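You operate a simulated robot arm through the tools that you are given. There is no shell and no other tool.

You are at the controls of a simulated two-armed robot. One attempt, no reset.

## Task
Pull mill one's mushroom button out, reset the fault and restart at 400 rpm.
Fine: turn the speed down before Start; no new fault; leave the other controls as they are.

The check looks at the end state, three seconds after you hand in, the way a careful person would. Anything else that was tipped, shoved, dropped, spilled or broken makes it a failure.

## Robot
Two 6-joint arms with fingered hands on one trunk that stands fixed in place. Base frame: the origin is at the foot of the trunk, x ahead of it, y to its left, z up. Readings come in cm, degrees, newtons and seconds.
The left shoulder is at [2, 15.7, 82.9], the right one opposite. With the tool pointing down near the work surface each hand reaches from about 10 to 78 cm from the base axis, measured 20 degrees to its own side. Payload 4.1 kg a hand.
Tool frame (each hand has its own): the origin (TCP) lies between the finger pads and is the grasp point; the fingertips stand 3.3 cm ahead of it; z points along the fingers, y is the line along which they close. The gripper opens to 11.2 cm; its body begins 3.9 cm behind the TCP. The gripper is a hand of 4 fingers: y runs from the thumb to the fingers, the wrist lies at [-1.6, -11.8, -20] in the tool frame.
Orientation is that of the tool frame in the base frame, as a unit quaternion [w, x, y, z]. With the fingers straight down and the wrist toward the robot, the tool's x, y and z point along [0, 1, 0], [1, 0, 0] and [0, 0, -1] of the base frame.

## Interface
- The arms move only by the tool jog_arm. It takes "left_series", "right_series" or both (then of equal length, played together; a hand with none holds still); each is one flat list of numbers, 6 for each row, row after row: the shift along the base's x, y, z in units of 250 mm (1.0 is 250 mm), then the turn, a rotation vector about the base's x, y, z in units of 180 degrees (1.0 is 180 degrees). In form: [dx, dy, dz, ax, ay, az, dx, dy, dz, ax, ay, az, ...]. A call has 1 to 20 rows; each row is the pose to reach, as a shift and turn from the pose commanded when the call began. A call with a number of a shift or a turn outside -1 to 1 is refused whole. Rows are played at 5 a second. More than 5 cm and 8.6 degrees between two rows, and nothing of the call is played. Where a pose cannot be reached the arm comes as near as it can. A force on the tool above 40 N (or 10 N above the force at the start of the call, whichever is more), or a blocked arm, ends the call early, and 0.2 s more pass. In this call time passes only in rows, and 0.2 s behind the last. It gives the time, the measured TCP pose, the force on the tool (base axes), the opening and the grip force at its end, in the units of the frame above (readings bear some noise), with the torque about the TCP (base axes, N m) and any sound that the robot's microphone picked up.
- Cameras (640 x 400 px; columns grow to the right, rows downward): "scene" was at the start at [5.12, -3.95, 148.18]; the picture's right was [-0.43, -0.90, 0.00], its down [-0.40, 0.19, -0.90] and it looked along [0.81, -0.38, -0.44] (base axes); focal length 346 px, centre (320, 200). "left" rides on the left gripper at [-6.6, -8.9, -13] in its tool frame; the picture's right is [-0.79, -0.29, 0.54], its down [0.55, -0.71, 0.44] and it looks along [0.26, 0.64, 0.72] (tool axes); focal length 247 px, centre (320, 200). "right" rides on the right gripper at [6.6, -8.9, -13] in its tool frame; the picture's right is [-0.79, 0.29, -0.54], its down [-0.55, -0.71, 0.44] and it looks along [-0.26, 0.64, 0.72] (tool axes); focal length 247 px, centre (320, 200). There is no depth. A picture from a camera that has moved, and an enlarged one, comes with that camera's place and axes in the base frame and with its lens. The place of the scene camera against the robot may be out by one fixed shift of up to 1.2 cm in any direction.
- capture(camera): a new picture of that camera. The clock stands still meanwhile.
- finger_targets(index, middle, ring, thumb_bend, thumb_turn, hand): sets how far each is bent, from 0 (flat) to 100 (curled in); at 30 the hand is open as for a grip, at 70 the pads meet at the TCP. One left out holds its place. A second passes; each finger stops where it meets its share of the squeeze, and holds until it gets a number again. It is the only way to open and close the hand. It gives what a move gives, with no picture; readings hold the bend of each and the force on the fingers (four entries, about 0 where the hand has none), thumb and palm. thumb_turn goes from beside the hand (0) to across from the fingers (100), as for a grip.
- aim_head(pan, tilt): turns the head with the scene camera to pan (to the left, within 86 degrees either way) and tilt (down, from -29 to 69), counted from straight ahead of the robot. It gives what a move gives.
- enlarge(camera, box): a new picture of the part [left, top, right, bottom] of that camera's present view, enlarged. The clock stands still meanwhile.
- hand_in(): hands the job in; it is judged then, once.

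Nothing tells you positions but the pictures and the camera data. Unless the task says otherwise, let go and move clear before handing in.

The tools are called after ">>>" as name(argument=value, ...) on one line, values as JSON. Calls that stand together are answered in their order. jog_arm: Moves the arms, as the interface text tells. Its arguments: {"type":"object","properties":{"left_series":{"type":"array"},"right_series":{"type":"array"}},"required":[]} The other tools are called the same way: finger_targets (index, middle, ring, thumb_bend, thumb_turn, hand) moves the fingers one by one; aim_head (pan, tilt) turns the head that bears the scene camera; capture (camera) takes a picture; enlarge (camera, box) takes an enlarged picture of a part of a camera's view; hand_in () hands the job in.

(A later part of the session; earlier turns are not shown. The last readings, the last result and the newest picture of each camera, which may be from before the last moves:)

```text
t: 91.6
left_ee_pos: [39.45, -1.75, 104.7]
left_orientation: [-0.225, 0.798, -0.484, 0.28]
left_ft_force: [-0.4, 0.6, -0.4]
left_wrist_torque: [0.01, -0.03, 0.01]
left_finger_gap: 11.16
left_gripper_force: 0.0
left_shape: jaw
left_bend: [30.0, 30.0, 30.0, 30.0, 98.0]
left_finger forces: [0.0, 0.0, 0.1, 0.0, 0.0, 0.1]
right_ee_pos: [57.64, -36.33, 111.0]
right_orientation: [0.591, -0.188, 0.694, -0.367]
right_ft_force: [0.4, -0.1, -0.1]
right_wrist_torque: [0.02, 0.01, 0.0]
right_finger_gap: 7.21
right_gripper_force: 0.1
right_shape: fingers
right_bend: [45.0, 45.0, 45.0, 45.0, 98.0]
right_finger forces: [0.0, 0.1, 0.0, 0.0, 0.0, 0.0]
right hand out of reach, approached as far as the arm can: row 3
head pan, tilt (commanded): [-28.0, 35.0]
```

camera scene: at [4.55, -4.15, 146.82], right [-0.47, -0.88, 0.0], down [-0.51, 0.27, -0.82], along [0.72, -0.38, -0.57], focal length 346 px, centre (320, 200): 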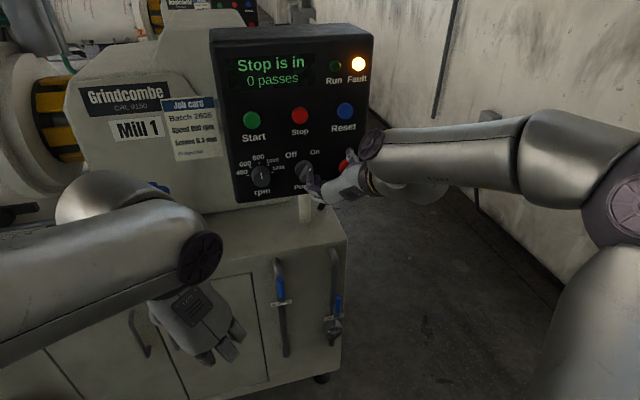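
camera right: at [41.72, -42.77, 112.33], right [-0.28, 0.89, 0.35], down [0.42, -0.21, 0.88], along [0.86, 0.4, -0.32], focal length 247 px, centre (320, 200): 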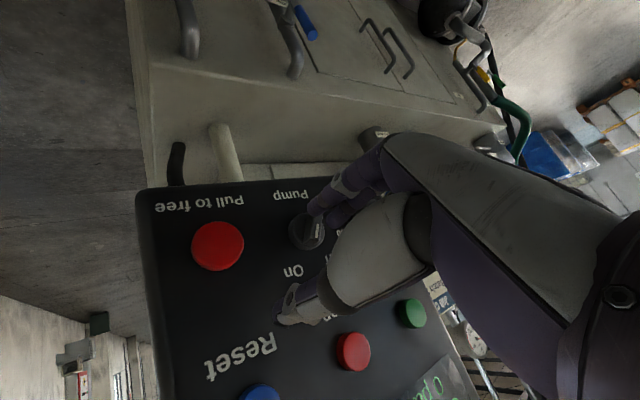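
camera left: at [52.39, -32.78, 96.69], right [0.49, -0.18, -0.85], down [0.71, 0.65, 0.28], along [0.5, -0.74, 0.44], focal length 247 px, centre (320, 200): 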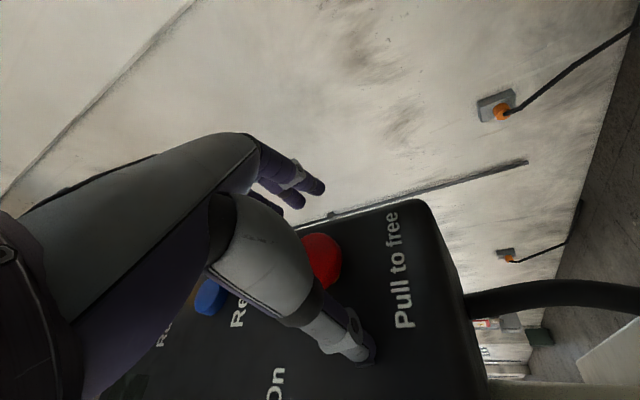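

Everything but "left" is free from here, so moving right and down toward the mushroom should work. I go to the pre-grasp point about 6 cm in front of it.

>>> jog_arm(right_series=[-0.012, -0.046, -0.05, 0, 0, 0, -0.025, -0.092, -0.1, 0, 0, 0, -0.037, -0.138, -0.15, 0, 0, 0, -0.05, -0.183, -0.2, 0, 0, 0])

>>> capture(camera="right")

>>> capture(camera="scene")

```text
t: 92.6
left_ee_pos: [39.31, -1.57, 104.71]
left_orientation: [-0.226, 0.798, -0.484, 0.279]
left_ft_force: [-0.3, -0.8, 0.4]
left_wrist_torque: [0.0, 0.01, 0.01]
left_finger_gap: 11.2
left_gripper_force: 0.2
left_shape: jaw
left_bend: [30.0, 30.0, 30.0, 30.0, 98.0]
left_finger forces: [0.0, 0.0, 0.0, 0.0, 0.0, 0.1]
right_ee_pos: [56.44, -40.45, 105.84]
right_orientation: [0.592, -0.189, 0.693, -0.366]
right_ft_force: [-0.1, 0.4, 0.3]
right_wrist_torque: [-0.01, -0.02, -0.04]
right_finger_gap: 7.18
right_gripper_force: 0.1
right_shape: fingers
right_bend: [45.0, 45.0, 45.0, 45.0, 98.0]
right_finger forces: [0.1, 0.0, 0.1, 0.0, 0.0, 0.1]
head pan, tilt (commanded): [-28.0, 35.0]
```

```text
taken
camera right: at [40.84, -47.32, 108.12], right [-0.28, 0.89, 0.35], down [0.42, -0.21, 0.88], along [0.86, 0.4, -0.32], focal length 247 px, centre (320, 200)
```

right: 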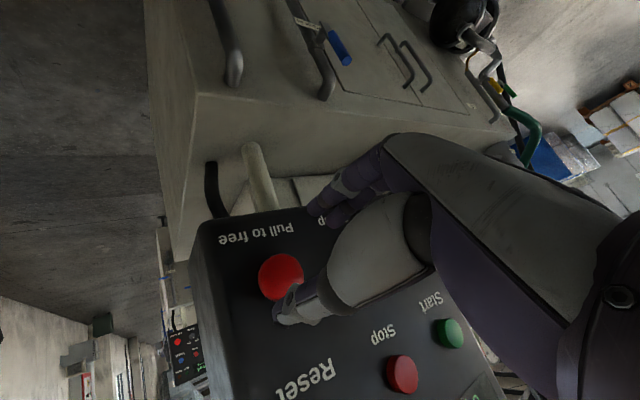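

```text
taken
camera scene: at [4.59, -4.15, 146.82], right [-0.47, -0.88, 0.0], down [-0.51, 0.27, -0.82], along [0.72, -0.38, -0.57], focal length 346 px, centre (320, 200)
```

scene: 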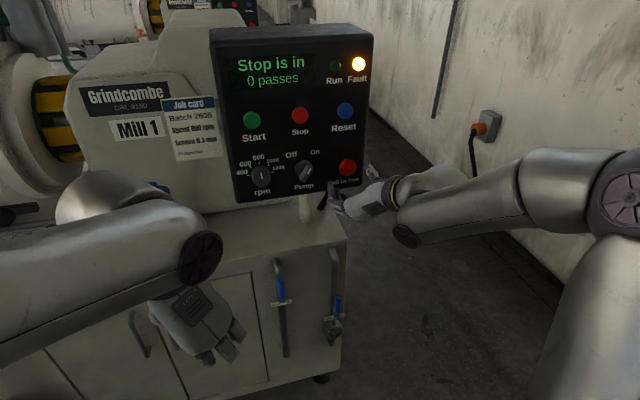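

Now the right hand is exactly where I want it, square in front of the mushroom with fingers lower-left and thumb upper-right. I advance about 5.5 cm so the head sits between them.

>>> jog_arm(right_series=[0.05, -0.015, 0.002, 0, 0, 0, 0.1, -0.03, 0.004, 0, 0, 0, 0.15, -0.045, 0.006, 0, 0, 0, 0.19, -0.058, 0.008, 0, 0, 0, 0.22, -0.067, 0.01, 0, 0, 0])

>>> enlarge(camera="right", box=[180, 180, 460, 400])

>>> enlarge(camera="scene", box=[270, 120, 430, 240])

```text
t: 93.8
left_ee_pos: [39.42, -1.68, 104.78]
left_orientation: [-0.225, 0.797, -0.485, 0.28]
left_ft_force: [0.4, -0.4, 0.2]
left_wrist_torque: [0.0, 0.01, 0.0]
left_finger_gap: 11.22
left_gripper_force: 0.1
left_shape: jaw
left_bend: [30.0, 30.0, 30.0, 30.0, 98.0]
left_finger forces: [0.0, 0.0, 0.1, 0.0, 0.0, 0.0]
right_ee_pos: [61.71, -42.23, 105.83]
right_orientation: [0.591, -0.188, 0.694, -0.366]
right_ft_force: [-0.6, -0.5, -0.3]
right_wrist_torque: [0.04, -0.01, 0.02]
right_finger_gap: 7.18
right_gripper_force: 0.0
right_shape: fingers
right_bend: [45.0, 45.0, 45.0, 45.0, 98.0]
right_finger forces: [0.1, 0.0, 0.1, 0.0, 0.0, 0.0]
head pan, tilt (commanded): [-28.0, 35.0]
```

```text
1.82 times, centred on (320, 290) of right
camera zoom: at [46.26, -48.96, 108.34], right [-0.28, 0.89, 0.35], down [0.42, -0.21, 0.88], along [0.86, 0.4, -0.32], focal length 449 px, centre (320, 36)
```

zoom: 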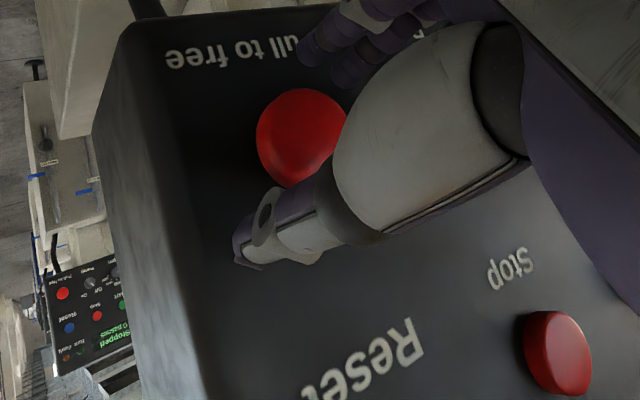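

```text
3.33 times, centred on (350, 180) of scene
camera zoom: at [4.59, -4.16, 146.82], right [-0.47, -0.88, 0.0], down [-0.51, 0.27, -0.82], along [0.72, -0.38, -0.57], focal length 1154 px, centre (220, 267)
```

zoom: 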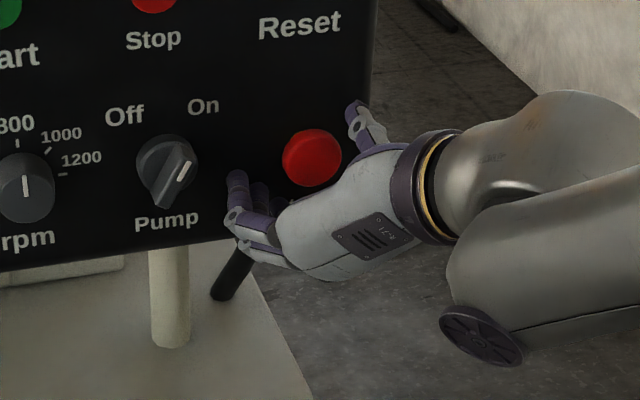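

The mushroom sits centred between the thumb (upper right) and fingers (lower left), nothing touched. I advance another 0.6 cm and then close the hand on it.

>>> jog_arm(right_series=[0.012, -0.0034, 0.002, 0, 0, 0, 0.024, -0.0068, 0.003, 0, 0, 0])

>>> finger_targets(hand="right", index=62, middle=62, ring=62, thumb_bend=62)

>>> enlarge(camera="scene", box=[270, 120, 430, 240])

>>> enlarge(camera="right", box=[180, 180, 460, 400])

```text
t: 94.4
left_ee_pos: [39.39, -1.73, 104.69]
left_orientation: [-0.225, 0.797, -0.485, 0.28]
left_ft_force: [0.1, 0.6, -1.0]
left_wrist_torque: [0.0, 0.0, 0.0]
left_finger_gap: 11.21
left_gripper_force: 0.1
left_shape: jaw
left_bend: [30.0, 30.0, 30.0, 30.0, 98.0]
left_finger forces: [0.0, 0.0, 0.1, 0.1, 0.0, 0.1]
right_ee_pos: [62.29, -42.36, 105.97]
right_orientation: [0.591, -0.188, 0.694, -0.366]
right_ft_force: [1.1, 0.0, 0.1]
right_wrist_torque: [-0.04, 0.01, -0.02]
right_finger_gap: 7.21
right_gripper_force: 0.1
right_shape: fingers
right_bend: [45.0, 45.0, 45.0, 45.0, 98.0]
right_finger forces: [0.0, 0.0, 0.1, 0.0, 0.1, 0.0]
head pan, tilt (commanded): [-28.0, 35.0]
```

```text
t: 95.4
left_ee_pos: [39.43, -1.63, 104.73]
left_orientation: [-0.225, 0.798, -0.484, 0.28]
left_ft_force: [0.0, 0.3, -0.4]
left_wrist_torque: [-0.01, -0.01, 0.0]
left_finger_gap: 11.19
left_gripper_force: 0.1
left_shape: jaw
left_bend: [30.0, 30.0, 30.0, 30.0, 98.0]
left_finger forces: [0.1, 0.0, 0.0, 0.1, 0.0, 0.0]
right_ee_pos: [62.26, -42.39, 105.98]
right_orientation: [0.591, -0.188, 0.694, -0.367]
right_ft_force: [0.2, 0.0, -2.1]
right_wrist_torque: [-0.05, 0.02, 0.02]
right_finger_gap: 3.61
right_gripper_force: 5.3
right_shape: fingers
right_bend: [58.0, 60.0, 62.0, 58.0, 97.0]
right_finger forces: [3.4, 2.0, 0.1, 0.0, 4.1, 0.0]
head pan, tilt (commanded): [-28.0, 35.0]
```

```text
3.33 times, centred on (350, 180) of scene
camera zoom: at [4.6, -4.16, 146.82], right [-0.47, -0.88, 0.0], down [-0.51, 0.27, -0.82], along [0.72, -0.38, -0.57], focal length 1154 px, centre (220, 267)
```

zoom: 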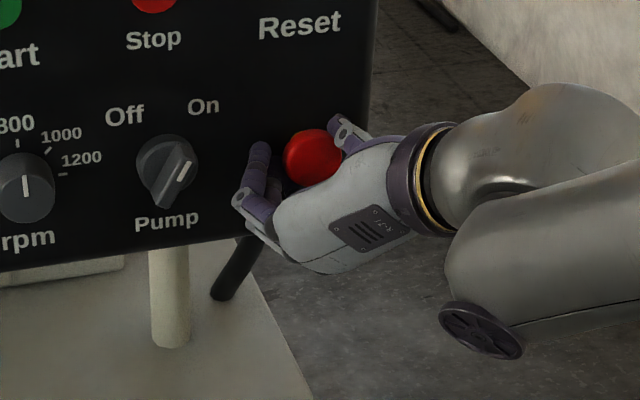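

```text
1.82 times, centred on (320, 290) of right
camera zoom: at [46.92, -49.15, 108.45], right [-0.28, 0.89, 0.35], down [0.42, -0.21, 0.88], along [0.86, 0.4, -0.32], focal length 449 px, centre (320, 36)
```

zoom: 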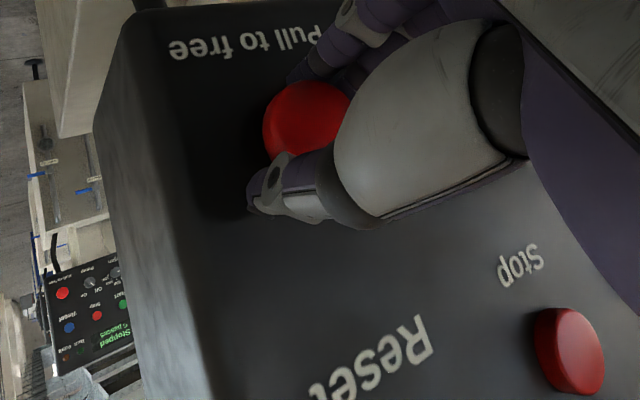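

The hand holds the mushroom with light force on index, middle and thumb. I'll squeeze more firmly, then pull straight out along the panel's normal.

>>> finger_targets(hand="right", index=85, middle=85, ring=68, thumb_bend=85)

>>> jog_arm(right_series=[-0.01, 0.0025, 0, 0, 0, 0, -0.02, 0.005, 0, 0, 0, 0, -0.03, 0.0075, 0, 0, 0, 0, -0.04, 0.01, 0, 0, 0, 0])

>>> enlarge(camera="scene", box=[200, 20, 430, 240])

```text
t: 96.4
left_ee_pos: [39.46, -1.74, 104.74]
left_orientation: [-0.225, 0.798, -0.484, 0.28]
left_ft_force: [0.9, 0.5, -0.5]
left_wrist_torque: [0.03, -0.01, -0.03]
left_finger_gap: 11.23
left_gripper_force: 0.1
left_shape: jaw
left_bend: [30.0, 30.0, 30.0, 30.0, 98.0]
left_finger forces: [0.1, 0.0, 0.0, 0.0, 0.1, 0.0]
right_ee_pos: [62.38, -42.39, 106.08]
right_orientation: [0.592, -0.188, 0.693, -0.366]
right_ft_force: [5.8, -4.1, 4.1]
right_wrist_torque: [-0.23, 0.08, 0.07]
right_finger_gap: 3.34
right_gripper_force: 22.6
right_shape: fingers
right_bend: [58.0, 62.0, 68.0, 60.0, 97.0]
right_finger forces: [10.2, 8.9, 0.1, 0.1, 25.7, 0.1]
head pan, tilt (commanded): [-28.0, 35.0]
```

```text
t: 97.4
left_ee_pos: [39.43, -1.66, 104.66]
left_orientation: [-0.225, 0.797, -0.485, 0.281]
left_ft_force: [-0.5, -0.5, 0.3]
left_wrist_torque: [0.02, 0.0, 0.0]
left_finger_gap: 11.19
left_gripper_force: 0.0
left_shape: jaw
left_bend: [30.0, 30.0, 30.0, 30.0, 98.0]
left_finger forces: [0.1, 0.1, 0.0, 0.0, 0.1, 0.0]
right_ee_pos: [61.5, -42.24, 106.06]
right_orientation: [0.592, -0.188, 0.693, -0.367]
right_ft_force: [15.1, -10.3, 4.7]
right_wrist_torque: [-0.28, 0.02, -0.04]
right_finger_gap: 3.34
right_gripper_force: 23.0
right_shape: fingers
right_bend: [58.0, 62.0, 68.0, 60.0, 97.0]
right_finger forces: [10.4, 9.1, 0.0, 0.0, 27.7, 0.0]
head pan, tilt (commanded): [-28.0, 35.0]
```

```text
1.82 times, centred on (315, 130) of scene
camera zoom: at [4.64, -4.2, 146.82], right [-0.47, -0.88, 0.0], down [-0.51, 0.27, -0.82], along [0.72, -0.38, -0.57], focal length 630 px, centre (329, 327)
```

zoom: 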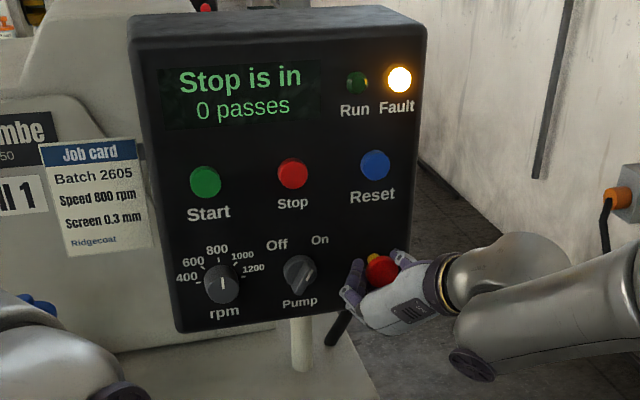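

The button is resisting with about 18 N and its yellow collar is showing; the display still says "Stop is in". I continue pulling outward in small steps.

>>> jog_arm(right_series=[-0.012, 0.003, 0, 0, 0, 0, -0.024, 0.006, 0, 0, 0, 0, -0.036, 0.009, 0, 0, 0, 0])

>>> enlarge(camera="scene", box=[200, 20, 430, 240])

```text
t: 98.0
left_ee_pos: [39.45, -1.67, 104.67]
left_orientation: [-0.225, 0.798, -0.484, 0.28]
left_ft_force: [-0.5, 0.6, -0.2]
left_wrist_torque: [-0.02, -0.01, 0.0]
left_finger_gap: 11.2
left_gripper_force: 0.1
left_shape: jaw
left_bend: [30.0, 30.0, 30.0, 30.0, 98.0]
left_finger forces: [0.0, 0.0, 0.0, 0.0, 0.0, 0.0]
right_ee_pos: [61.3, -42.25, 106.14]
right_orientation: [0.594, -0.187, 0.691, -0.367]
right_ft_force: [25.0, -9.6, -1.8]
right_wrist_torque: [-0.24, 0.02, -0.05]
right_finger_gap: 3.44
right_gripper_force: 22.7
right_shape: fingers
right_bend: [57.0, 62.0, 68.0, 61.0, 97.0]
right_finger forces: [13.4, 12.5, 0.0, 0.0, 20.5, 0.0]
head pan, tilt (commanded): [-28.0, 35.0]
stopped in row 2 (right hand): the force on the tool passed its limit at 41 N (the readings are from after the stop); the commanded pose is now the measured one
```

```text
1.82 times, centred on (315, 130) of scene
camera zoom: at [4.71, -4.2, 146.82], right [-0.47, -0.88, 0.0], down [-0.51, 0.27, -0.82], along [0.72, -0.38, -0.57], focal length 630 px, centre (329, 327)
```

zoom: 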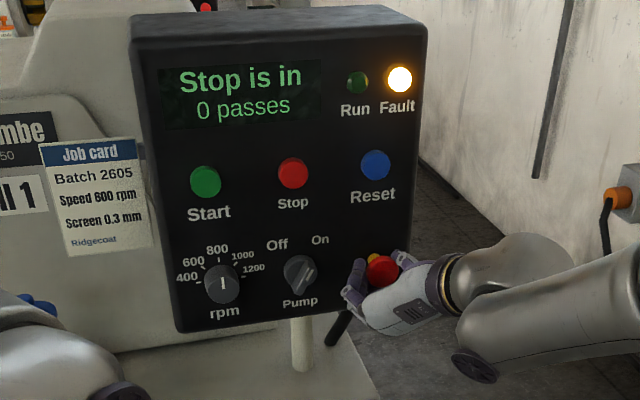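

>>> enlarge(camera="scene", box=[310, 140, 390, 200])

>>> enlarge(camera="right", box=[200, 190, 400, 320])

>>> enlarge(camera="left", box=[0, 0, 640, 400])

```text
6.67 times, centred on (350, 170) of scene
camera zoom: at [4.71, -4.2, 146.82], right [-0.47, -0.88, 0.0], down [-0.51, 0.27, -0.82], along [0.72, -0.38, -0.57], focal length 2309 px, centre (120, 400)
```

zoom: 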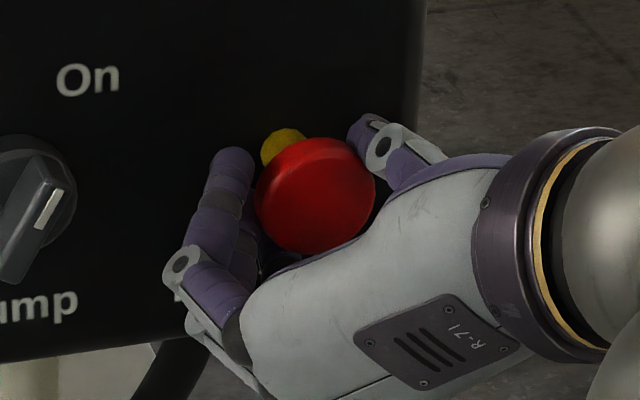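

```text
3.08 times, centred on (300, 255) of right
camera zoom: at [45.77, -48.93, 108.52], right [-0.29, 0.89, 0.35], down [0.42, -0.21, 0.88], along [0.86, 0.4, -0.31], focal length 760 px, centre (382, 31)
```

zoom: 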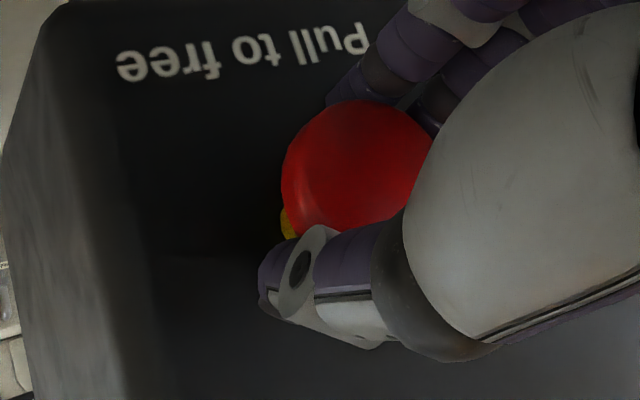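

```text
1.00 times, centred on (320, 200) of left (not enlarged: the box is as wide or as high as the picture)
camera zoom: at [34.09, 7.05, 118.49], right [0.25, 0.88, -0.4], down [0.96, -0.15, 0.25], along [0.16, -0.44, -0.88], focal length 247 px, centre (320, 200)
```

zoom: 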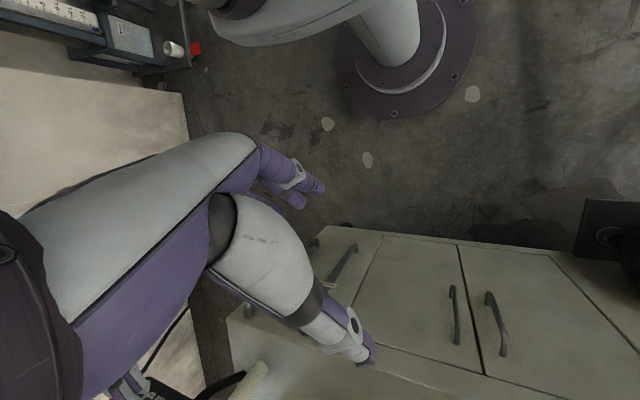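

The button has come out about a centimetre but hasn't latched free; the last pull was cut off by the 40 N guard. I'll continue with finer steps so the force builds gradually.

>>> jog_arm(right_series=[-0.004, 0.001, 0, 0, 0, 0, -0.008, 0.002, 0, 0, 0, 0])

```text
t: 98.5
left_ee_pos: [39.51, -1.79, 104.69]
left_orientation: [-0.226, 0.798, -0.484, 0.28]
left_ft_force: [0.7, 0.2, -0.3]
left_wrist_torque: [0.0, -0.01, 0.01]
left_finger_gap: 11.18
left_gripper_force: 0.1
left_shape: jaw
left_bend: [30.0, 30.0, 30.0, 30.0, 98.0]
left_finger forces: [0.1, 0.0, 0.0, 0.0, 0.0, 0.1]
right_ee_pos: [61.01, -42.14, 106.23]
right_orientation: [0.594, -0.187, 0.69, -0.368]
right_ft_force: [27.5, -9.1, -3.9]
right_wrist_torque: [-0.28, 0.02, -0.12]
right_finger_gap: 3.47
right_gripper_force: 23.7
right_shape: fingers
right_bend: [56.0, 61.0, 68.0, 61.0, 97.0]
right_finger forces: [14.3, 13.1, 0.0, 0.0, 19.7, 0.0]
head pan, tilt (commanded): [-28.0, 35.0]
stopped in row 2 (right hand): the force on the tool passed its limit at 41 N (the readings are from after the stop); the commanded pose is now the measured one
```

>>> jog_arm(right_series=[-0.003, 0.0008, 0, 0, 0, 0])

>>> enlarge(camera="scene", box=[200, 20, 430, 240])

```text
t: 99.1
left_ee_pos: [39.42, -1.77, 104.73]
left_orientation: [-0.225, 0.797, -0.485, 0.28]
left_ft_force: [-0.2, -0.6, -0.1]
left_wrist_torque: [-0.01, 0.02, 0.02]
left_finger_gap: 11.22
left_gripper_force: 0.0
left_shape: jaw
left_bend: [30.0, 30.0, 30.0, 30.0, 98.0]
left_finger forces: [0.0, 0.1, 0.0, 0.0, 0.1, 0.1]
right_ee_pos: [61.07, -42.21, 106.23]
right_orientation: [0.594, -0.187, 0.69, -0.369]
right_ft_force: [28.2, -8.8, -5.2]
right_wrist_torque: [-0.31, 0.0, -0.16]
right_finger_gap: 3.47
right_gripper_force: 24.0
right_shape: fingers
right_bend: [56.0, 61.0, 68.0, 61.0, 97.0]
right_finger forces: [14.7, 13.4, 0.0, 0.1, 19.2, 0.1]
head pan, tilt (commanded): [-28.0, 35.0]
stopped in row 1 (right hand): the force on the tool passed its limit at 40 N (the readings are from after the stop); the commanded pose is now the measured one
```

```text
1.82 times, centred on (315, 130) of scene
camera zoom: at [4.73, -4.21, 146.81], right [-0.47, -0.88, 0.0], down [-0.51, 0.27, -0.82], along [0.72, -0.38, -0.57], focal length 630 px, centre (329, 327)
```

zoom: 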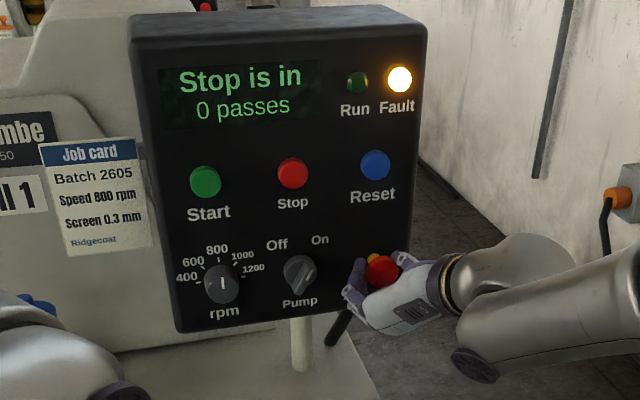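

The resistance has become stiff, as if the button is at the end of its travel (about 1 cm out). I'll release the grip gently and look at whether it stays out and what the display says.

>>> finger_targets(hand="right", index=45, middle=45, ring=45, thumb_bend=45)

>>> enlarge(camera="scene", box=[200, 20, 430, 240])

>>> enlarge(camera="scene", box=[310, 140, 390, 200])

```text
t: 100.1
left_ee_pos: [39.48, -1.67, 104.87]
left_orientation: [-0.226, 0.798, -0.484, 0.279]
left_ft_force: [0.6, -0.2, 0.3]
left_wrist_torque: [-0.02, -0.05, 0.02]
left_finger_gap: 11.19
left_gripper_force: 0.0
left_shape: jaw
left_bend: [30.0, 30.0, 30.0, 30.0, 98.0]
left_finger forces: [0.1, 0.0, 0.0, 0.1, 0.1, 0.1]
right_ee_pos: [60.96, -42.13, 106.27]
right_orientation: [0.594, -0.186, 0.691, -0.368]
right_ft_force: [0.2, -0.5, 0.1]
right_wrist_torque: [0.01, -0.02, -0.03]
right_finger_gap: 7.11
right_gripper_force: 0.0
right_shape: fingers
right_bend: [45.0, 45.0, 45.0, 45.0, 97.0]
right_finger forces: [0.0, 0.0, 0.0, 0.0, 0.0, 0.0]
head pan, tilt (commanded): [-28.0, 35.0]
```

```text
1.82 times, centred on (315, 130) of scene
camera zoom: at [4.6, -4.16, 146.82], right [-0.47, -0.88, 0.0], down [-0.51, 0.27, -0.82], along [0.72, -0.38, -0.57], focal length 630 px, centre (329, 327)
```

zoom: 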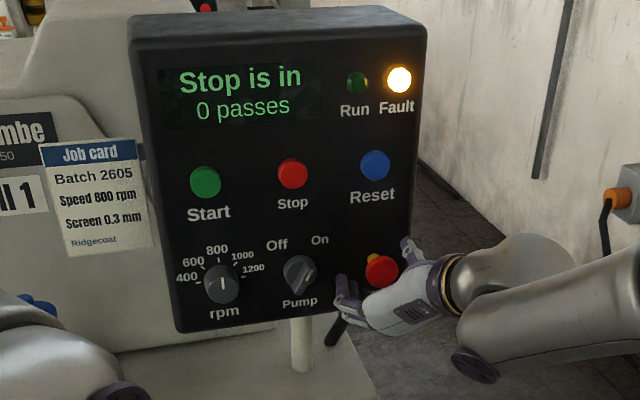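

```text
6.67 times, centred on (350, 170) of scene
camera zoom: at [4.6, -4.16, 146.82], right [-0.47, -0.88, 0.0], down [-0.51, 0.27, -0.82], along [0.72, -0.38, -0.57], focal length 2309 px, centre (120, 400)
```

zoom: 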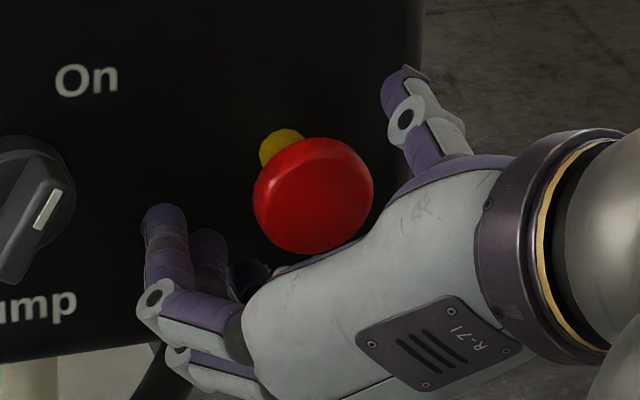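

The mushroom stays out with its yellow stem showing. The display still shows the latched text, which may clear on Reset. I back the hand away and raise it in front of the Reset button.

>>> jog_arm(right_series=[-0.058, 0.017, 0, 0, 0, 0, -0.115, 0.034, 0.002, 0, 0, 0, -0.173, 0.051, 0.004, 0, 0, 0, -0.23, 0.068, 0.008, 0, 0, 0, -0.23, 0.068, 0.11, 0, 0, 0, -0.23, 0.068, 0.21, 0, 0, 0, -0.23, 0.068, 0.31, 0, 0, 0, -0.23, 0.068, 0.41, 0, 0, 0, -0.23, 0.068, 0.51, 0, 0, 0])

>>> finger_targets(hand="right", index=95, middle=69, ring=95, thumb_bend=68)

>>> capture(camera="right")

>>> enlarge(camera="scene", box=[200, 20, 430, 240])

```text
t: 102.1
left_ee_pos: [39.4, -1.74, 104.77]
left_orientation: [-0.225, 0.798, -0.484, 0.28]
left_ft_force: [-0.1, 0.0, -0.3]
left_wrist_torque: [-0.02, 0.04, 0.01]
left_finger_gap: 11.21
left_gripper_force: 0.0
left_shape: jaw
left_bend: [30.0, 30.0, 30.0, 30.0, 98.0]
left_finger forces: [0.0, 0.0, 0.0, 0.0, 0.0, 0.0]
right_ee_pos: [55.31, -40.57, 119.09]
right_orientation: [0.593, -0.186, 0.691, -0.369]
right_ft_force: [0.4, 0.4, -0.5]
right_wrist_torque: [0.0, 0.01, 0.03]
right_finger_gap: 7.12
right_gripper_force: 0.1
right_shape: fingers
right_bend: [45.0, 45.0, 45.0, 45.0, 97.0]
right_finger forces: [0.0, 0.0, 0.0, 0.1, 0.0, 0.1]
head pan, tilt (commanded): [-28.0, 35.0]
```

```text
t: 103.1
left_ee_pos: [39.31, -1.76, 104.74]
left_orientation: [-0.226, 0.798, -0.484, 0.279]
left_ft_force: [0.0, -0.5, 0.3]
left_wrist_torque: [0.03, 0.01, -0.01]
left_finger_gap: 11.2
left_gripper_force: 0.0
left_shape: jaw
left_bend: [30.0, 30.0, 30.0, 30.0, 98.0]
left_finger forces: [0.0, 0.0, 0.0, 0.0, 0.0, 0.0]
right_ee_pos: [55.38, -40.5, 119.16]
right_orientation: [0.594, -0.185, 0.691, -0.368]
right_ft_force: [0.1, 0.2, 1.0]
right_wrist_torque: [-0.01, 0.01, 0.01]
right_finger_gap: 0.59
right_gripper_force: 0.0
right_shape: fingers
right_bend: [84.0, 69.0, 95.0, 65.0, 97.0]
right_finger forces: [0.0, 0.1, 0.1, 0.1, 0.1, 0.0]
head pan, tilt (commanded): [-28.0, 35.0]
```

```text
taken
camera right: at [39.84, -47.23, 121.39], right [-0.29, 0.89, 0.34], down [0.41, -0.21, 0.89], along [0.86, 0.4, -0.31], focal length 247 px, centre (320, 200)
```

right: 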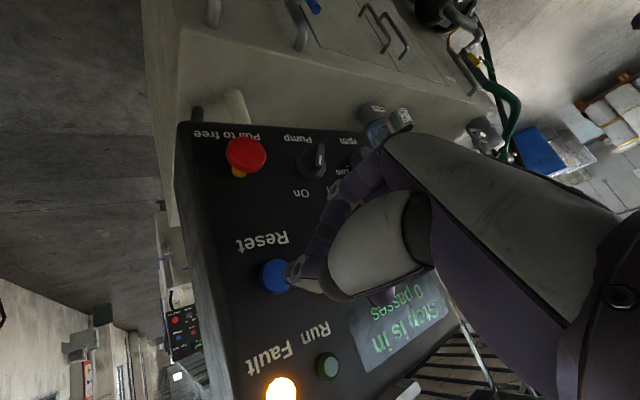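

```text
1.82 times, centred on (315, 130) of scene
camera zoom: at [4.6, -4.16, 146.82], right [-0.47, -0.88, 0.0], down [-0.51, 0.27, -0.82], along [0.72, -0.38, -0.57], focal length 630 px, centre (329, 327)
```

zoom: 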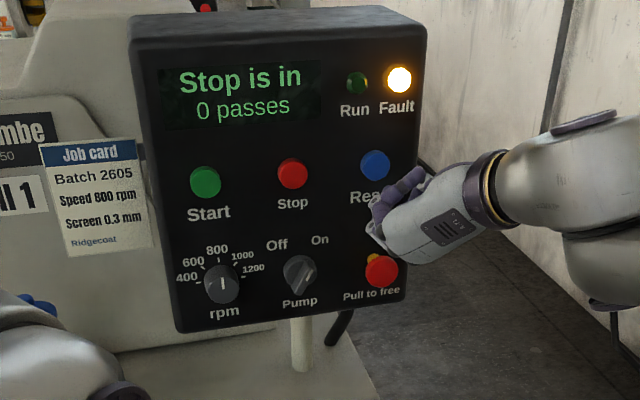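

The mushroom is clearly out now. The thumb and middle finger form a small beak; I bring it to about 2 cm in front of Reset and check the aim.

>>> jog_arm(right_series=[0.052, -0.009, 0, 0, 0, 0, 0.104, -0.018, 0.001, 0, 0, 0, 0.156, -0.027, 0.001, 0, 0, 0, 0.209, -0.036, 0.002, 0, 0, 0])

>>> enlarge(camera="right", box=[180, 200, 420, 360])

>>> enlarge(camera="scene", box=[300, 70, 420, 160])

```text
t: 104.1
left_ee_pos: [39.4, -1.65, 104.7]
left_orientation: [-0.226, 0.798, -0.484, 0.279]
left_ft_force: [-0.6, -0.2, -0.2]
left_wrist_torque: [0.02, 0.0, 0.0]
left_finger_gap: 11.18
left_gripper_force: 0.0
left_shape: jaw
left_bend: [30.0, 30.0, 30.0, 30.0, 98.0]
left_finger forces: [0.1, 0.1, 0.0, 0.0, 0.0, 0.1]
right_ee_pos: [60.48, -41.53, 118.99]
right_orientation: [0.594, -0.186, 0.691, -0.369]
right_ft_force: [0.4, 0.0, 0.6]
right_wrist_torque: [0.0, -0.01, -0.05]
right_finger_gap: 0.6
right_gripper_force: 0.1
right_shape: fingers
right_bend: [84.0, 69.0, 95.0, 65.0, 97.0]
right_finger forces: [0.0, 0.1, 0.1, 0.1, 0.1, 0.1]
head pan, tilt (commanded): [-28.0, 35.0]
```

```text
2.50 times, centred on (300, 280) of right
camera zoom: at [45.02, -48.19, 121.37], right [-0.29, 0.89, 0.34], down [0.41, -0.21, 0.89], along [0.86, 0.4, -0.31], focal length 617 px, centre (370, 0)
```

zoom: 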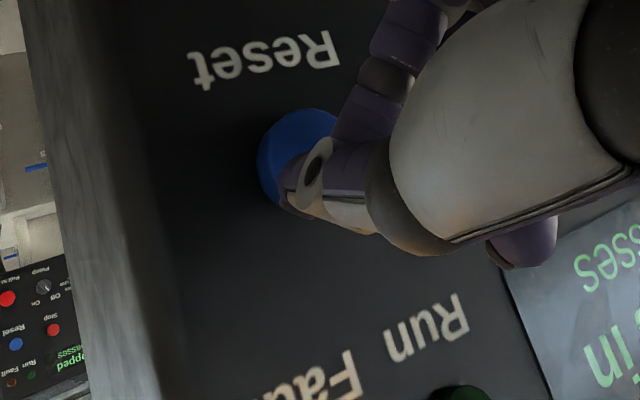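

```text
4.44 times, centred on (360, 115) of scene
camera zoom: at [4.58, -4.16, 146.82], right [-0.47, -0.88, 0.0], down [-0.51, 0.27, -0.82], along [0.72, -0.38, -0.57], focal length 1539 px, centre (142, 578)
```

zoom: 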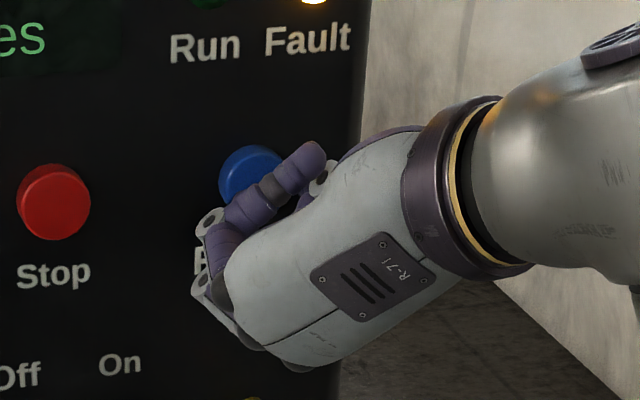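

>>> jog_arm(right_series=[0.02, -0.005, 0.001, 0, 0, 0, 0.04, -0.01, 0.002, 0, 0, 0, 0.06, -0.015, 0.003, 0, 0, 0, 0.075, -0.019, 0.004, 0, 0, 0])

>>> enlarge(camera="right", box=[180, 200, 420, 360])

```text
t: 105.1
left_ee_pos: [39.32, -1.68, 104.64]
left_orientation: [-0.225, 0.798, -0.484, 0.279]
left_ft_force: [0.2, 0.2, -0.4]
left_wrist_torque: [-0.03, -0.01, -0.02]
left_finger_gap: 11.23
left_gripper_force: 0.0
left_shape: jaw
left_bend: [30.0, 30.0, 30.0, 30.0, 98.0]
left_finger forces: [0.0, 0.1, 0.1, 0.0, 0.0, 0.0]
right_ee_pos: [62.24, -41.91, 119.31]
right_orientation: [0.593, -0.186, 0.691, -0.369]
right_ft_force: [-3.3, 1.0, -1.8]
right_wrist_torque: [-0.04, 0.04, 0.02]
right_finger_gap: 0.59
right_gripper_force: 1.2
right_shape: fingers
right_bend: [84.0, 69.0, 95.0, 65.0, 97.0]
right_finger forces: [0.1, 2.9, 0.0, 0.0, 0.0, 0.0]
head pan, tilt (commanded): [-28.0, 35.0]
heard: click
```

```text
2.50 times, centred on (300, 280) of right
camera zoom: at [46.85, -48.56, 121.54], right [-0.29, 0.89, 0.34], down [0.41, -0.21, 0.89], along [0.86, 0.4, -0.31], focal length 617 px, centre (370, 0)
```

zoom: 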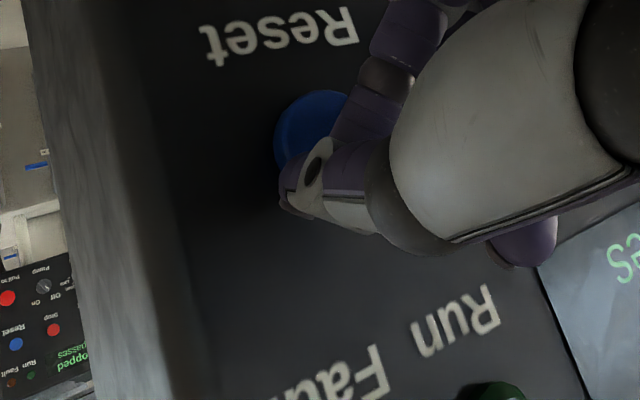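

I heard a click with the middle finger on Reset. I check the display and the fault lamp.

>>> enlarge(camera="scene", box=[200, 20, 430, 240])

```text
1.82 times, centred on (315, 130) of scene
camera zoom: at [4.58, -4.16, 146.82], right [-0.47, -0.88, 0.0], down [-0.51, 0.27, -0.82], along [0.72, -0.38, -0.57], focal length 630 px, centre (329, 327)
```

zoom: 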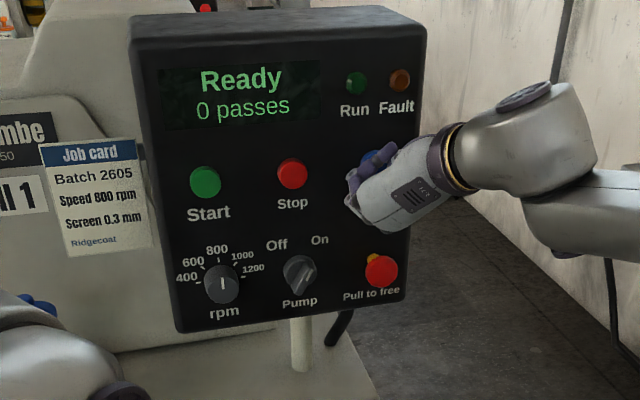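

The display says "Ready" and the Fault lamp is out. Next is the speed: I back off from Reset, open the fingers, and move over toward the rpm knob at a safe distance from the panel.

>>> jog_arm(right_series=[-0.05, 0.0125, 0, 0, 0, 0, -0.1, 0.025, 0, 0, 0, 0, -0.15, 0.0375, 0, 0, 0, 0, -0.2, 0.05, 0, 0, 0, 0])

>>> finger_targets(hand="right", index=45, middle=45, ring=45, thumb_bend=45)

>>> jog_arm(right_series=[-0.002, 0.0985, -0.0665, 0, 0, 0, -0.004, 0.197, -0.133, 0, 0, 0, -0.006, 0.2955, -0.1995, 0, 0, 0, -0.008, 0.394, -0.266, 0, 0, 0, -0.01, 0.4925, -0.3325, 0, 0, 0, -0.012, 0.591, -0.399, 0, 0, 0, -0.014, 0.6895, -0.4655, 0, 0, 0, -0.016, 0.788, -0.532, 0, 0, 0])

>>> capture(camera="scene")

>>> capture(camera="right")

```text
t: 106.1
left_ee_pos: [39.41, -1.71, 104.74]
left_orientation: [-0.226, 0.798, -0.484, 0.28]
left_ft_force: [0.1, -0.1, -1.0]
left_wrist_torque: [0.01, 0.03, -0.01]
left_finger_gap: 11.19
left_gripper_force: 0.0
left_shape: jaw
left_bend: [30.0, 30.0, 30.0, 30.0, 98.0]
left_finger forces: [0.0, 0.0, 0.0, 0.0, 0.0, 0.0]
right_ee_pos: [57.17, -40.55, 119.12]
right_orientation: [0.592, -0.186, 0.692, -0.369]
right_ft_force: [1.2, 1.2, 0.2]
right_wrist_torque: [-0.01, -0.04, 0.02]
right_finger_gap: 0.57
right_gripper_force: 0.1
right_shape: fingers
right_bend: [84.0, 69.0, 95.0, 65.0, 97.0]
right_finger forces: [0.0, 0.0, 0.0, 0.1, 0.0, 0.0]
head pan, tilt (commanded): [-28.0, 35.0]
```

```text
t: 107.1
left_ee_pos: [39.46, -1.62, 104.79]
left_orientation: [-0.225, 0.798, -0.484, 0.28]
left_ft_force: [-1.3, 0.9, 0.3]
left_wrist_torque: [0.02, -0.01, 0.0]
left_finger_gap: 11.19
left_gripper_force: 0.0
left_shape: jaw
left_bend: [30.0, 30.0, 30.0, 30.0, 98.0]
left_finger forces: [0.0, 0.1, 0.0, 0.1, 0.0, 0.0]
right_ee_pos: [57.17, -40.61, 119.21]
right_orientation: [0.594, -0.186, 0.691, -0.369]
right_ft_force: [0.4, 0.2, 0.7]
right_wrist_torque: [0.0, -0.03, 0.01]
right_finger_gap: 7.13
right_gripper_force: 0.1
right_shape: fingers
right_bend: [45.0, 45.0, 45.0, 45.0, 97.0]
right_finger forces: [0.0, 0.0, 0.1, 0.0, 0.0, 0.1]
head pan, tilt (commanded): [-28.0, 35.0]
```

```text
t: 108.9
left_ee_pos: [39.32, -1.72, 104.7]
left_orientation: [-0.225, 0.798, -0.484, 0.279]
left_ft_force: [-0.1, -0.5, 0.3]
left_wrist_torque: [0.0, 0.01, 0.02]
left_finger_gap: 11.21
left_gripper_force: 0.0
left_shape: jaw
left_bend: [30.0, 30.0, 30.0, 30.0, 98.0]
left_finger forces: [0.1, 0.1, 0.0, 0.0, 0.0, 0.0]
right_ee_pos: [56.76, -18.83, 107.7]
right_orientation: [0.587, -0.185, 0.693, -0.375]
right_ft_force: [-1.1, -0.4, -0.3]
right_wrist_torque: [0.0, 0.03, 0.0]
right_finger_gap: 7.15
right_gripper_force: 0.1
right_shape: fingers
right_bend: [45.0, 45.0, 45.0, 45.0, 98.0]
right_finger forces: [0.1, 0.0, 0.1, 0.1, 0.0, 0.0]
right hand out of reach, approached as far as the arm can: row 3, 4, 5, 6, 7, 8
head pan, tilt (commanded): [-28.0, 35.0]
```

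```text
taken
camera scene: at [4.55, -4.19, 146.82], right [-0.47, -0.88, 0.0], down [-0.51, 0.27, -0.82], along [0.72, -0.38, -0.57], focal length 346 px, centre (320, 200)
```

scene: 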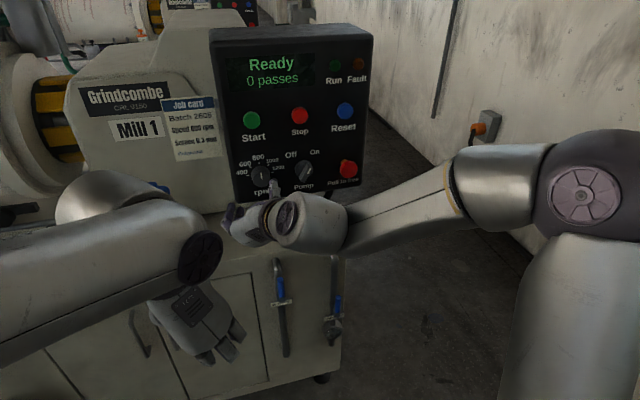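

```text
taken
camera right: at [41.2, -25.19, 110.27], right [-0.27, 0.9, 0.34], down [0.42, -0.21, 0.88], along [0.87, 0.38, -0.32], focal length 247 px, centre (320, 200)
```

right: 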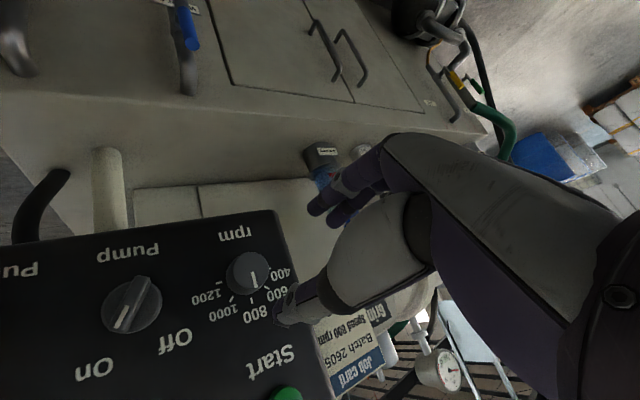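

The hand is near the rpm knob. I take close-ups to fix the knob's exact position.

>>> enlarge(camera="right", box=[160, 200, 360, 360])

>>> enlarge(camera="scene", box=[220, 130, 340, 220])

```text
2.50 times, centred on (260, 280) of right
camera zoom: at [41.2, -25.19, 110.27], right [-0.27, 0.9, 0.34], down [0.42, -0.21, 0.88], along [0.87, 0.38, -0.32], focal length 617 px, centre (470, 0)
```

zoom: 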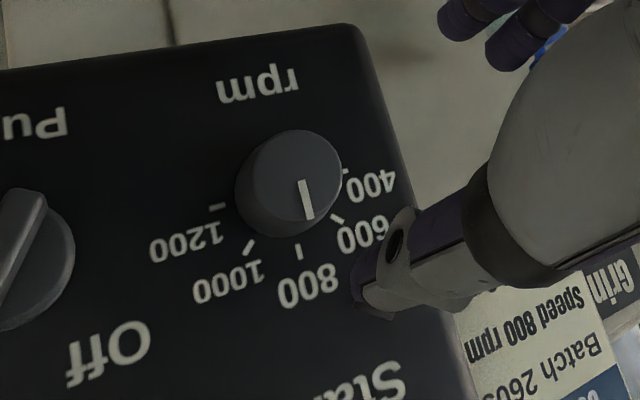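

```text
4.44 times, centred on (280, 175) of scene
camera zoom: at [4.55, -4.19, 146.82], right [-0.47, -0.88, 0.0], down [-0.51, 0.27, -0.82], along [0.72, -0.38, -0.57], focal length 1539 px, centre (498, 311)
```

zoom: 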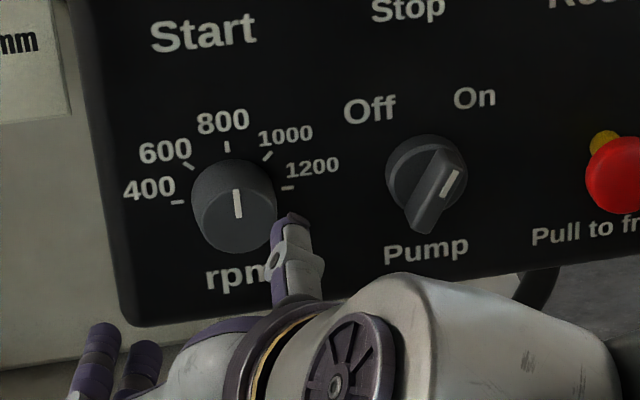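

The knob's axis meets the panel at about [71.6, −24.15, 106.05]. Turning from 800 to 400 means 90° counter-clockwise. I test at this standoff how far the hand can roll counter-clockwise about its pointing axis.

>>> jog_arm(right_series=[0.004, -0.005, -0.008, -0.0397, 0.0126, 0.0012, 0.008, -0.01, -0.016, -0.0793, 0.0252, 0.0024, 0.012, -0.015, -0.024, -0.119, 0.0379, 0.0037, 0.016, -0.02, -0.032, -0.1587, 0.0505, 0.0049, 0.02, -0.026, -0.04, -0.1983, 0.0631, 0.0061, 0.024, -0.032, -0.048, -0.238, 0.0757, 0.0073])

>>> capture(camera="scene")

```text
t: 110.3
left_ee_pos: [39.3, -1.71, 104.67]
left_orientation: [-0.225, 0.798, -0.484, 0.28]
left_ft_force: [-0.5, -0.3, 1.2]
left_wrist_torque: [0.02, 0.01, 0.0]
left_finger_gap: 11.19
left_gripper_force: 0.1
left_shape: jaw
left_bend: [30.0, 30.0, 30.0, 30.0, 98.0]
left_finger forces: [0.0, 0.0, 0.0, 0.0, 0.1, 0.0]
right_ee_pos: [57.43, -19.72, 106.6]
right_orientation: [0.403, -0.438, 0.571, -0.565]
right_ft_force: [0.2, 0.3, 0.2]
right_wrist_torque: [0.0, -0.01, 0.01]
right_finger_gap: 7.14
right_gripper_force: 0.0
right_shape: fingers
right_bend: [45.0, 45.0, 45.0, 45.0, 98.0]
right_finger forces: [0.0, 0.1, 0.0, 0.0, 0.0, 0.0]
head pan, tilt (commanded): [-28.0, 35.0]
```

```text
taken
camera scene: at [4.58, -4.18, 146.82], right [-0.47, -0.88, 0.0], down [-0.51, 0.27, -0.82], along [0.72, -0.38, -0.57], focal length 346 px, centre (320, 200)
```

scene: 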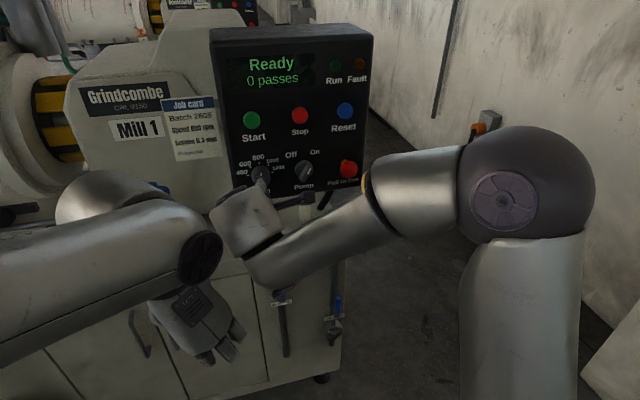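

The counter-clockwise roll of 45° is free. I'll move the parked left arm further left for room, then test another 45°.

>>> jog_arm(left_series=[-0.02, 0.12, 0.02, 0, 0, 0, -0.04, 0.24, 0.04, 0, 0, 0, -0.06, 0.36, 0.06, 0, 0, 0, -0.08, 0.48, 0.08, 0, 0, 0])

>>> jog_arm(right_series=[0, 0, 0, -0.0398, 0.0122, 0.0015, 0, 0, 0, -0.0796, 0.0243, 0.003, 0, 0, 0, -0.1194, 0.0365, 0.0045, 0, 0, 0, -0.1592, 0.0487, 0.006, 0, 0, 0, -0.199, 0.0608, 0.0075, 0, 0, 0, -0.2388, 0.073, 0.009])

>>> capture(camera="scene")

```text
t: 111.3
left_ee_pos: [37.42, 10.7, 106.65]
left_orientation: [-0.225, 0.798, -0.484, 0.28]
left_ft_force: [0.0, -0.1, 0.8]
left_wrist_torque: [0.01, -0.01, 0.0]
left_finger_gap: 11.17
left_gripper_force: 0.1
left_shape: jaw
left_bend: [30.0, 30.0, 30.0, 30.0, 98.0]
left_finger forces: [0.0, 0.0, 0.0, 0.0, 0.0, 0.0]
right_ee_pos: [57.53, -19.62, 106.69]
right_orientation: [0.405, -0.438, 0.571, -0.564]
right_ft_force: [0.1, -0.3, -0.5]
right_wrist_torque: [0.0, 0.01, 0.01]
right_finger_gap: 7.15
right_gripper_force: 0.0
right_shape: fingers
right_bend: [45.0, 45.0, 45.0, 45.0, 98.0]
right_finger forces: [0.0, 0.0, 0.0, 0.0, 0.0, 0.0]
head pan, tilt (commanded): [-28.0, 35.0]
```

```text
t: 112.7
left_ee_pos: [37.43, 10.66, 106.68]
left_orientation: [-0.226, 0.797, -0.485, 0.281]
left_ft_force: [0.0, 0.1, -0.8]
left_wrist_torque: [0.0, -0.02, -0.01]
left_finger_gap: 11.19
left_gripper_force: 0.2
left_shape: jaw
left_bend: [30.0, 30.0, 30.0, 30.0, 98.0]
left_finger forces: [0.0, 0.0, 0.0, 0.0, 0.0, 0.0]
right_ee_pos: [57.69, -19.55, 106.48]
right_orientation: [-0.157, 0.625, -0.359, 0.675]
right_ft_force: [0.2, -0.5, 0.3]
right_wrist_torque: [-0.01, 0.05, 0.03]
right_finger_gap: 7.17
right_gripper_force: 0.0
right_shape: fingers
right_bend: [45.0, 45.0, 45.0, 45.0, 98.0]
right_finger forces: [0.0, 0.1, 0.0, 0.0, 0.0, 0.1]
head pan, tilt (commanded): [-28.0, 35.0]
```

```text
taken
camera scene: at [4.58, -4.17, 146.82], right [-0.47, -0.88, 0.0], down [-0.51, 0.27, -0.82], along [0.72, -0.38, -0.57], focal length 346 px, centre (320, 200)
```

scene: 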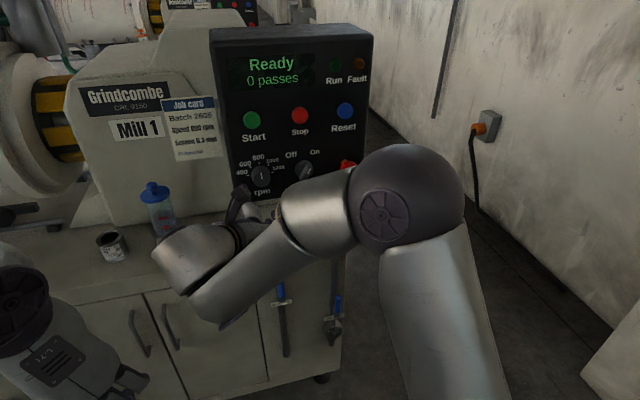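

A full 90° counter-clockwise roll is possible. I roll back to the starting attitude and then move in so the open hand surrounds the knob.

>>> jog_arm(right_series=[0, 0, 0, 0.0434, -0.0133, -0.0016, 0, 0, 0, 0.0868, -0.0265, -0.0033, 0, 0, 0, 0.1302, -0.0398, -0.0049, 0, 0, 0, 0.1736, -0.0531, -0.0065, 0, 0, 0, 0.217, -0.0664, -0.0082, 0, 0, 0, 0.2605, -0.0796, -0.0098, 0, 0, 0, 0.3039, -0.0929, -0.0115, 0, 0, 0, 0.3473, -0.1062, -0.0131, 0, 0, 0, 0.3907, -0.1195, -0.0147, 0, 0, 0, 0.4341, -0.1327, -0.0164, 0, 0, 0, 0.4775, -0.146, -0.018])

>>> capture(camera="right")

```text
t: 115.1
left_ee_pos: [37.51, 10.6, 106.61]
left_orientation: [-0.226, 0.798, -0.484, 0.279]
left_ft_force: [-0.6, -0.4, -0.6]
left_wrist_torque: [0.03, 0.02, 0.04]
left_finger_gap: 11.2
left_gripper_force: 0.0
left_shape: jaw
left_bend: [30.0, 30.0, 30.0, 30.0, 98.0]
left_finger forces: [0.0, 0.0, 0.0, 0.0, 0.0, 0.0]
right_ee_pos: [57.68, -18.39, 107.45]
right_orientation: [0.586, -0.186, 0.696, -0.371]
right_ft_force: [-0.1, 0.4, -0.4]
right_wrist_torque: [0.02, 0.01, 0.02]
right_finger_gap: 7.16
right_gripper_force: 0.0
right_shape: fingers
right_bend: [45.0, 45.0, 45.0, 45.0, 98.0]
right_finger forces: [0.0, 0.0, 0.0, 0.0, 0.0, 0.1]
right hand out of reach, approached as far as the arm can: row 11
head pan, tilt (commanded): [-28.0, 35.0]
```

```text
taken
camera right: at [42.18, -24.96, 110.09], right [-0.27, 0.9, 0.35], down [0.43, -0.21, 0.88], along [0.86, 0.39, -0.33], focal length 247 px, centre (320, 200)
```

right: 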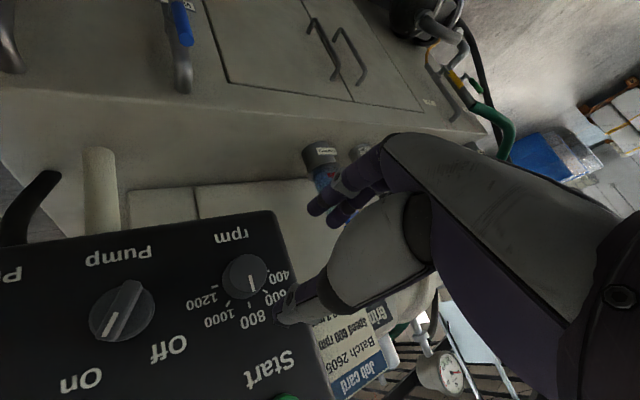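

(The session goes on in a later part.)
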